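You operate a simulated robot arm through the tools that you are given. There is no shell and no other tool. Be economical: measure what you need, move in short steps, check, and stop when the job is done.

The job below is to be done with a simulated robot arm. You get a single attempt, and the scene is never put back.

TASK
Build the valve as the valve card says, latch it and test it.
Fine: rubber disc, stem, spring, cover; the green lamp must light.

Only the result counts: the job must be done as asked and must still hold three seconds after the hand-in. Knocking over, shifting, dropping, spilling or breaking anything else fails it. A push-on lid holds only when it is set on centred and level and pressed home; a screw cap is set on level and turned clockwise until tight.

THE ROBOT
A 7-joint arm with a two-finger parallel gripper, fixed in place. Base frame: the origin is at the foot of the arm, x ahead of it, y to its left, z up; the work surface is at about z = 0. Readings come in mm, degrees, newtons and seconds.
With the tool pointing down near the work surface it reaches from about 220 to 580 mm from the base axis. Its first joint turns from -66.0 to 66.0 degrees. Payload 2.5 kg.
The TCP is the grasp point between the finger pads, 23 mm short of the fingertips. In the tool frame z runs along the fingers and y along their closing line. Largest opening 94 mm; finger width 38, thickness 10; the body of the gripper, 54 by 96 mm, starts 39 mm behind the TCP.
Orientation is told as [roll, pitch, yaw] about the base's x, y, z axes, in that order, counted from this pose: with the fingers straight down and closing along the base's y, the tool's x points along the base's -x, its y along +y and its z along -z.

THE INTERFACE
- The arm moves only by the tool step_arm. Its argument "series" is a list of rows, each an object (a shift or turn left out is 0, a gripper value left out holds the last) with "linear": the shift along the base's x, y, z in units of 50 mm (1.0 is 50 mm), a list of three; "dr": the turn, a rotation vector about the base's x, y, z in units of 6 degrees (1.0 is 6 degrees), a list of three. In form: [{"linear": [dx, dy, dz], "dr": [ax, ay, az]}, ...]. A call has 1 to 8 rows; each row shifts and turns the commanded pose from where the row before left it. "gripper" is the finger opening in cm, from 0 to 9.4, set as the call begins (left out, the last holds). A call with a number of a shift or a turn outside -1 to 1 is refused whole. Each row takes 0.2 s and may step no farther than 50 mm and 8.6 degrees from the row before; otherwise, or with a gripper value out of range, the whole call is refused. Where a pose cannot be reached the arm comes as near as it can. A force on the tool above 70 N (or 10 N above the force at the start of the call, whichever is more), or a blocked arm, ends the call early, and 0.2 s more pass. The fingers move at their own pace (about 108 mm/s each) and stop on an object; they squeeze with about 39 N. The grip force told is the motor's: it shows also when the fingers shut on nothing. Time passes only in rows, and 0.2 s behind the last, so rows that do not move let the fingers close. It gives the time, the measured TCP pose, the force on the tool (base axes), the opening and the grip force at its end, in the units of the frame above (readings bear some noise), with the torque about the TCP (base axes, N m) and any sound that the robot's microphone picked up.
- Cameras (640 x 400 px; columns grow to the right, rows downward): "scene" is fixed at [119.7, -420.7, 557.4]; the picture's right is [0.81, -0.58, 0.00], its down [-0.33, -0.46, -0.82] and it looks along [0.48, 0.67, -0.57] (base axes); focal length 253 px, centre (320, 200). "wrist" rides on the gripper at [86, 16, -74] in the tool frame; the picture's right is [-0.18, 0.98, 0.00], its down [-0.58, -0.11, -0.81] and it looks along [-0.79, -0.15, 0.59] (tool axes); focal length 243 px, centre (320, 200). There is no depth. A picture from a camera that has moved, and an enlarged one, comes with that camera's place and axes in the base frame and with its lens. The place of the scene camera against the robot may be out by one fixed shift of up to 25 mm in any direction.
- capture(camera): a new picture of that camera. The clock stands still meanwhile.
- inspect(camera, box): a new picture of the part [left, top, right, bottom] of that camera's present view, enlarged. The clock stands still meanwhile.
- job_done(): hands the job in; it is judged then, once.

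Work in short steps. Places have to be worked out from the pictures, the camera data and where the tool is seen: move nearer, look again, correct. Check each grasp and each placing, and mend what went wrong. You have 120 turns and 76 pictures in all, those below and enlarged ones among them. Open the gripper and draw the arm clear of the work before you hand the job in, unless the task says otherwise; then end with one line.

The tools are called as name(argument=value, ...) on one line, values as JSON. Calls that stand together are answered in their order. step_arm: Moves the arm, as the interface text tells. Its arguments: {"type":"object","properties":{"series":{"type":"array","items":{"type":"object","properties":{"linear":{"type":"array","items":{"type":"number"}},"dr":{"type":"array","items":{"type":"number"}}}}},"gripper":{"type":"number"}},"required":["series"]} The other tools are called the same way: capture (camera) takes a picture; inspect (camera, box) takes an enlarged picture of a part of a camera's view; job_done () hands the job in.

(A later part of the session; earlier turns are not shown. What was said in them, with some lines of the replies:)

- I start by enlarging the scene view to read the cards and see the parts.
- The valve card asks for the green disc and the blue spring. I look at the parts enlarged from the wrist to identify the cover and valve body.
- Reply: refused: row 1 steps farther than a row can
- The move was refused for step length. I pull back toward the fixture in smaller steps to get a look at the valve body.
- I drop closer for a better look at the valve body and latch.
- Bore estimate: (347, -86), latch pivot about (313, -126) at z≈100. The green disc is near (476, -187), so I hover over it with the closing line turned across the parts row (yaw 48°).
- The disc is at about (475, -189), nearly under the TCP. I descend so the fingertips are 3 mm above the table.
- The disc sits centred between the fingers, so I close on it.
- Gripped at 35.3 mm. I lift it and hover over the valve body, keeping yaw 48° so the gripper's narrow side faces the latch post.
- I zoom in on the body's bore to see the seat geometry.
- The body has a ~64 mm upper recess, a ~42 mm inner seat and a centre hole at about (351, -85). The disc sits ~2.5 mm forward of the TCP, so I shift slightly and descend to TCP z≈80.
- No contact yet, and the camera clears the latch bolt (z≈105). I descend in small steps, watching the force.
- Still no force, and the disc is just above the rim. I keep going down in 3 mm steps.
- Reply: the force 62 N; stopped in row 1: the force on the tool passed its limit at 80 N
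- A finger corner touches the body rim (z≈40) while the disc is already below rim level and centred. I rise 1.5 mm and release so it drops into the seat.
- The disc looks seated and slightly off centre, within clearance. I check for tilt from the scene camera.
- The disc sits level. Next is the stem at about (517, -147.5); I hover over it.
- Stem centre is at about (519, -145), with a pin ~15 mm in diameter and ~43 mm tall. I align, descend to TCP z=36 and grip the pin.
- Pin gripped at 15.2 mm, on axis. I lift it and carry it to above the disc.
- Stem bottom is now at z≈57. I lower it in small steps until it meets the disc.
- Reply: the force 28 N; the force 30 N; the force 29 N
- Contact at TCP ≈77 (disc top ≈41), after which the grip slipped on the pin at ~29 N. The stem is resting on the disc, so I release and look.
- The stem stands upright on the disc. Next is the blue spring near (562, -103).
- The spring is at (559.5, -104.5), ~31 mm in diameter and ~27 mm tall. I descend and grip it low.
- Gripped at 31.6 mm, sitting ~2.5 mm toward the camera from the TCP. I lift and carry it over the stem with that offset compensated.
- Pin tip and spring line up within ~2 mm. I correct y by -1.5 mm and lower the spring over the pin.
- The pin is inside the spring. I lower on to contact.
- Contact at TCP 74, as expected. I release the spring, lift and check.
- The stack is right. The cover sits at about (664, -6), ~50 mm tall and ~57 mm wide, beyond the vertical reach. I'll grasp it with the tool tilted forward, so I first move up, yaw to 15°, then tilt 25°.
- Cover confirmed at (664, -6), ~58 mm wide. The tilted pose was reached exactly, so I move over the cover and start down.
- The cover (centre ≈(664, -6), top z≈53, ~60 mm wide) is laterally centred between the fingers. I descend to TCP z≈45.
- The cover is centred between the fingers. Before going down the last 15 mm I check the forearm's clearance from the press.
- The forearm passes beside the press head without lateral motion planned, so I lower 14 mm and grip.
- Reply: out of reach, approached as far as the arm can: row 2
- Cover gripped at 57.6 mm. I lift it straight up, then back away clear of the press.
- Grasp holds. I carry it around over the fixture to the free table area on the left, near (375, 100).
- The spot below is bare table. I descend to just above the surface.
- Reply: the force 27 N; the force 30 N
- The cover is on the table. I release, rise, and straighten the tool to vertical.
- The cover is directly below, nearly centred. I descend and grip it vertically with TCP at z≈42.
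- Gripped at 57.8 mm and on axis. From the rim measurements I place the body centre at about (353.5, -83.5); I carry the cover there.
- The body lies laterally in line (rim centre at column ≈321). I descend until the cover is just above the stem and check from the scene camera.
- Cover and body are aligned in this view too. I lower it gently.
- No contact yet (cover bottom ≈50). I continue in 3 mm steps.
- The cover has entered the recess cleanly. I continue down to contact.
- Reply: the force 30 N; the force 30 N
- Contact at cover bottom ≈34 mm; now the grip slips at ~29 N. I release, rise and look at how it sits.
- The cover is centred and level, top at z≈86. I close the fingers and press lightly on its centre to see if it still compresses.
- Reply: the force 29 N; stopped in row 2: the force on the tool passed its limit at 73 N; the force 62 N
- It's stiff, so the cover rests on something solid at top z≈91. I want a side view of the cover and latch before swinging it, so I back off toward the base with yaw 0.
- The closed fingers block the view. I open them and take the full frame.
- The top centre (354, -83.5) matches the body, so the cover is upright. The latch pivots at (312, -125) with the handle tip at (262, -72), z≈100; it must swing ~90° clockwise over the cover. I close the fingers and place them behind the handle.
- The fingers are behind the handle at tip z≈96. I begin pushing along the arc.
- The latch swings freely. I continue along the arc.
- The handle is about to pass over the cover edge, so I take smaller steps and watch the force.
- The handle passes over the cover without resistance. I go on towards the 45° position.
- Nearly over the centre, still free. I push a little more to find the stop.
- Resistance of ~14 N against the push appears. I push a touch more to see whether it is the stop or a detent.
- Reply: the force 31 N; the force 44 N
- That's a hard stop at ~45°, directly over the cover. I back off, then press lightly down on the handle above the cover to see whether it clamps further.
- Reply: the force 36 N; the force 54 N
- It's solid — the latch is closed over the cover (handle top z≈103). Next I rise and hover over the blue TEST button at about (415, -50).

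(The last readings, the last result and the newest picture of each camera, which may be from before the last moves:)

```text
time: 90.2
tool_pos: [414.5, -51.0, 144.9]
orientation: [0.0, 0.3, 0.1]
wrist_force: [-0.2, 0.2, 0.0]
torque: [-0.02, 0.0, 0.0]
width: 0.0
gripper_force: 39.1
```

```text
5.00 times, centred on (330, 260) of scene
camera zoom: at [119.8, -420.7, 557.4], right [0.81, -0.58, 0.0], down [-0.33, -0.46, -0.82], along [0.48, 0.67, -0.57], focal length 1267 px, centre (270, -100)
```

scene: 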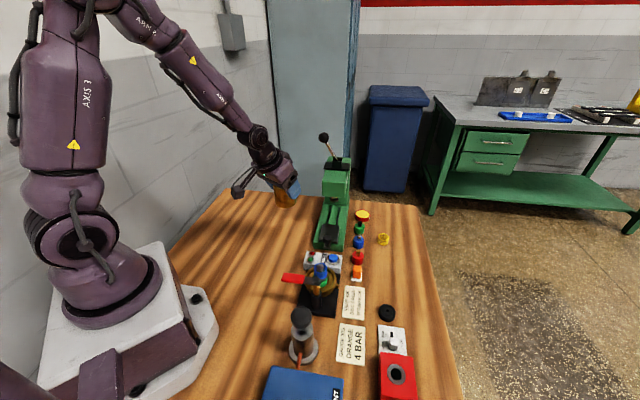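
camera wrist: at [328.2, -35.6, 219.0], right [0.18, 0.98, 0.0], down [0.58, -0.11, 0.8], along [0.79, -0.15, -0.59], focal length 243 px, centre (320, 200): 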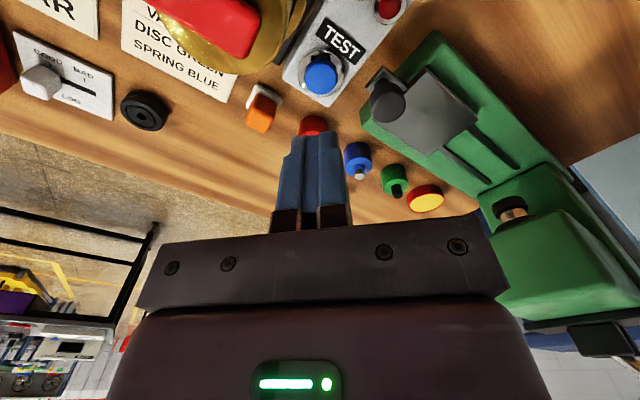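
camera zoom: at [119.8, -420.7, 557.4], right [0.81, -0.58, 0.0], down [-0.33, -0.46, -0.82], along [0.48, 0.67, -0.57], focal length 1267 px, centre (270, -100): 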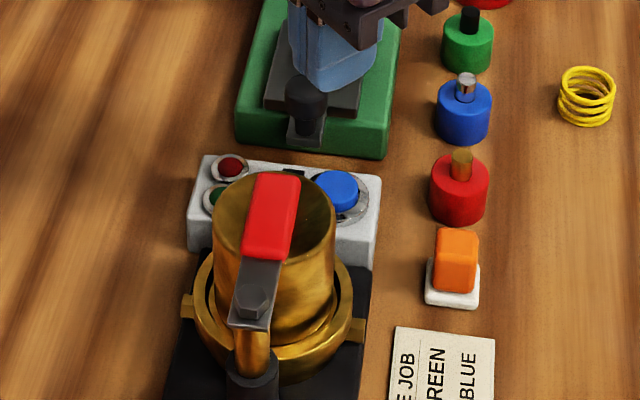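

The button is about 3 mm ahead of the TCP. I align and descend.

step_arm(series=[{"linear": [0.06, 0.02, -0.6]}, {"linear": [0, 0, -0.6]}, {"linear": [0, 0, 0]}])

step_arm(series=[{"linear": [0, 0, -0.1]}, {"linear": [0, 0, -0.06]}, {"linear": [0, 0, 0]}])

step_arm(series=[{"linear": [0, 0, -0.06]}, {"linear": [0, 0, 0]}])

step_arm(series=[{"linear": [0, 0, -0.06]}, {"linear": [0, 0, 0]}])

```text
time: 91.0
tool_pos: [417.3, -48.4, 84.5]
orientation: [0.1, 0.2, 0.0]
wrist_force: [-0.1, 0.1, 0.2]
torque: [-0.01, 0.01, 0.0]
width: 0.0
gripper_force: 38.7
```

```text
time: 91.8
tool_pos: [418.0, -49.8, 76.8]
orientation: [0.0, 0.2, 0.0]
wrist_force: [-0.4, -0.3, -0.5]
torque: [0.01, 0.02, -0.01]
width: 0.0
gripper_force: 39.0
```

```text
time: 92.4
tool_pos: [418.6, -50.4, 73.3]
orientation: [0.1, 0.1, 0.1]
wrist_force: [0.4, -0.3, -0.2]
torque: [-0.04, -0.01, 0.02]
width: 0.0
gripper_force: 39.1
```

```text
time: 93.0
tool_pos: [417.4, -50.6, 70.3]
orientation: [0.1, 0.3, 0.0]
wrist_force: [-1.1, -0.3, -0.3]
torque: [0.04, 0.03, -0.01]
width: 0.2
gripper_force: 39.0
```

step_arm(series=[{"linear": [0, 0, -0.05]}, {"linear": [0, 0, 0]}])

step_arm(series=[{"linear": [0, 0, -0.05]}, {"linear": [0, 0, 0]}])

step_arm(series=[{"linear": [0, 0, -0.04]}, {"linear": [0, 0, 0]}])

```text
time: 93.6
tool_pos: [416.7, -49.1, 68.2]
orientation: [0.0, 0.1, 0.1]
wrist_force: [0.0, 0.9, -0.1]
torque: [0.03, 0.01, 0.01]
width: 0.1
gripper_force: 39.2
```

```text
time: 94.2
tool_pos: [417.8, -51.1, 63.5]
orientation: [0.0, 0.2, 0.1]
wrist_force: [-0.7, 0.6, 0.0]
torque: [0.02, 0.01, 0.0]
width: 0.1
gripper_force: 39.3
```

```text
time: 94.8
tool_pos: [418.3, -49.5, 63.2]
orientation: [0.1, 0.2, 0.0]
wrist_force: [-0.6, -1.1, 1.3]
torque: [0.01, 0.02, -0.01]
width: 0.0
gripper_force: 38.6
heard: click
```

A click was heard. I check the lamps.

inspect(camera="scene", box=[290, 235, 350, 285])

capture(camera="wrist")

```text
8.00 times, centred on (320, 260) of scene
camera zoom: at [119.7, -420.7, 557.4], right [0.81, -0.58, 0.0], down [-0.33, -0.46, -0.82], along [0.48, 0.67, -0.57], focal length 2027 px, centre (320, -280)
```

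zoom: 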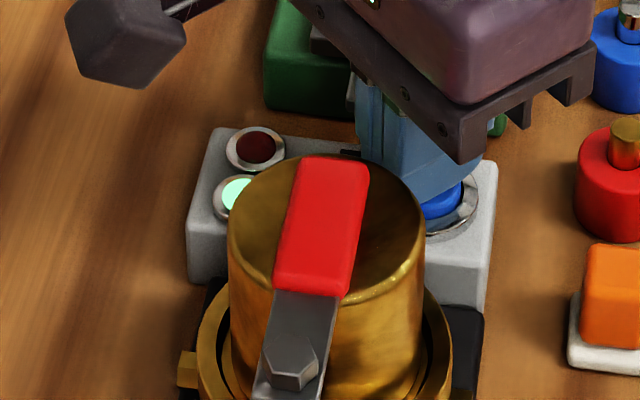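

```text
8 pictures are left
camera wrist: at [331.9, -34.8, 138.2], right [0.18, 0.98, 0.0], down [0.58, -0.11, 0.8], along [0.79, -0.15, -0.59], focal length 243 px, centre (320, 200)
```

wrist: 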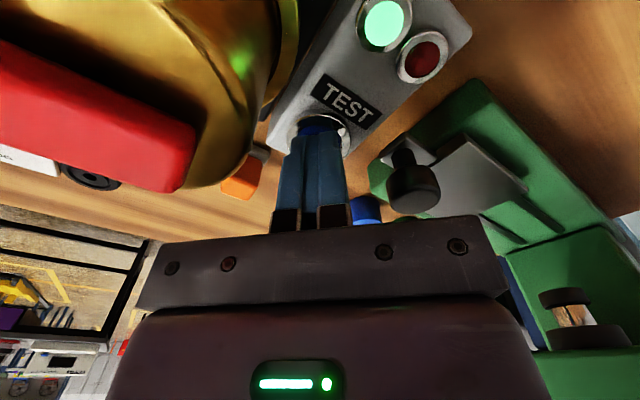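

The green lamp is lit. I lift off the button, open the gripper, draw the arm clear and check that everything stays put.

step_arm(series=[{"linear": [0, 0, 0.4]}, {"linear": [0, 0, 1]}, {"linear": [0, 0, 1]}, {"linear": [0, 0, 1]}, {"linear": [0, 0, 1]}, {"linear": [0, 0, 0]}])

step_arm(series=[{"linear": [0, 0, 0.5]}, {"linear": [0, 0, 0]}, {"linear": [0, 0, 0]}], gripper=9.0)

capture(camera="scene")

inspect(camera="scene", box=[280, 230, 360, 300])

```text
time: 96.2
tool_pos: [418.2, -50.5, 283.7]
orientation: [0.1, 0.2, -0.1]
wrist_force: [0.6, 0.4, -0.5]
torque: [-0.01, -0.01, 0.0]
width: 0.0
gripper_force: 39.0
```

```text
time: 97.0
tool_pos: [418.1, -50.3, 309.2]
orientation: [0.0, 0.2, -0.1]
wrist_force: [-0.6, 0.7, -0.7]
torque: [0.01, 0.02, 0.01]
width: 89.9
gripper_force: 0.0
```

```text
7 pictures are left
```

scene: 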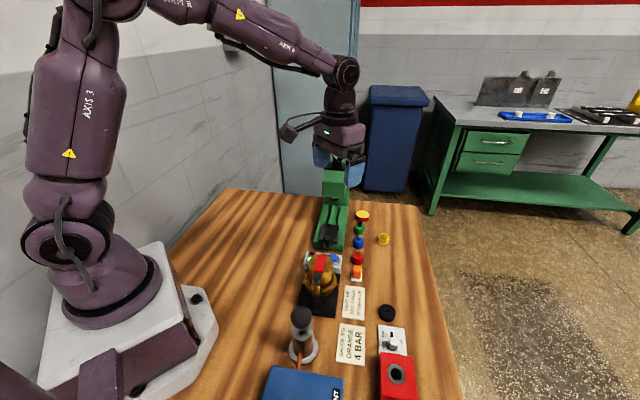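

```text
5.71 times, centred on (320, 265) of scene
camera zoom: at [119.7, -420.7, 557.4], right [0.81, -0.58, 0.0], down [-0.33, -0.46, -0.82], along [0.48, 0.67, -0.57], focal length 1448 px, centre (320, -171)
```

zoom: 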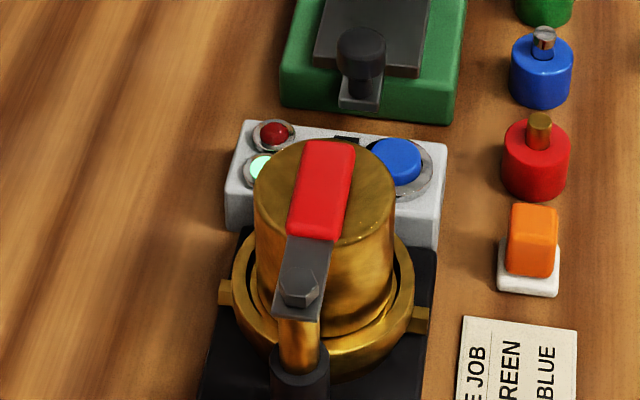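

The green lamp stays lit, the latch is closed over the cover, nothing else has moved and the arm is clear. I hand the job in.

job_done()

```text
The job is handed in.
```

I built the valve as the card says, with the green disc, stem, blue spring and cover. I latched and tested it; the green lamp lit and was still lit when I handed the job in.
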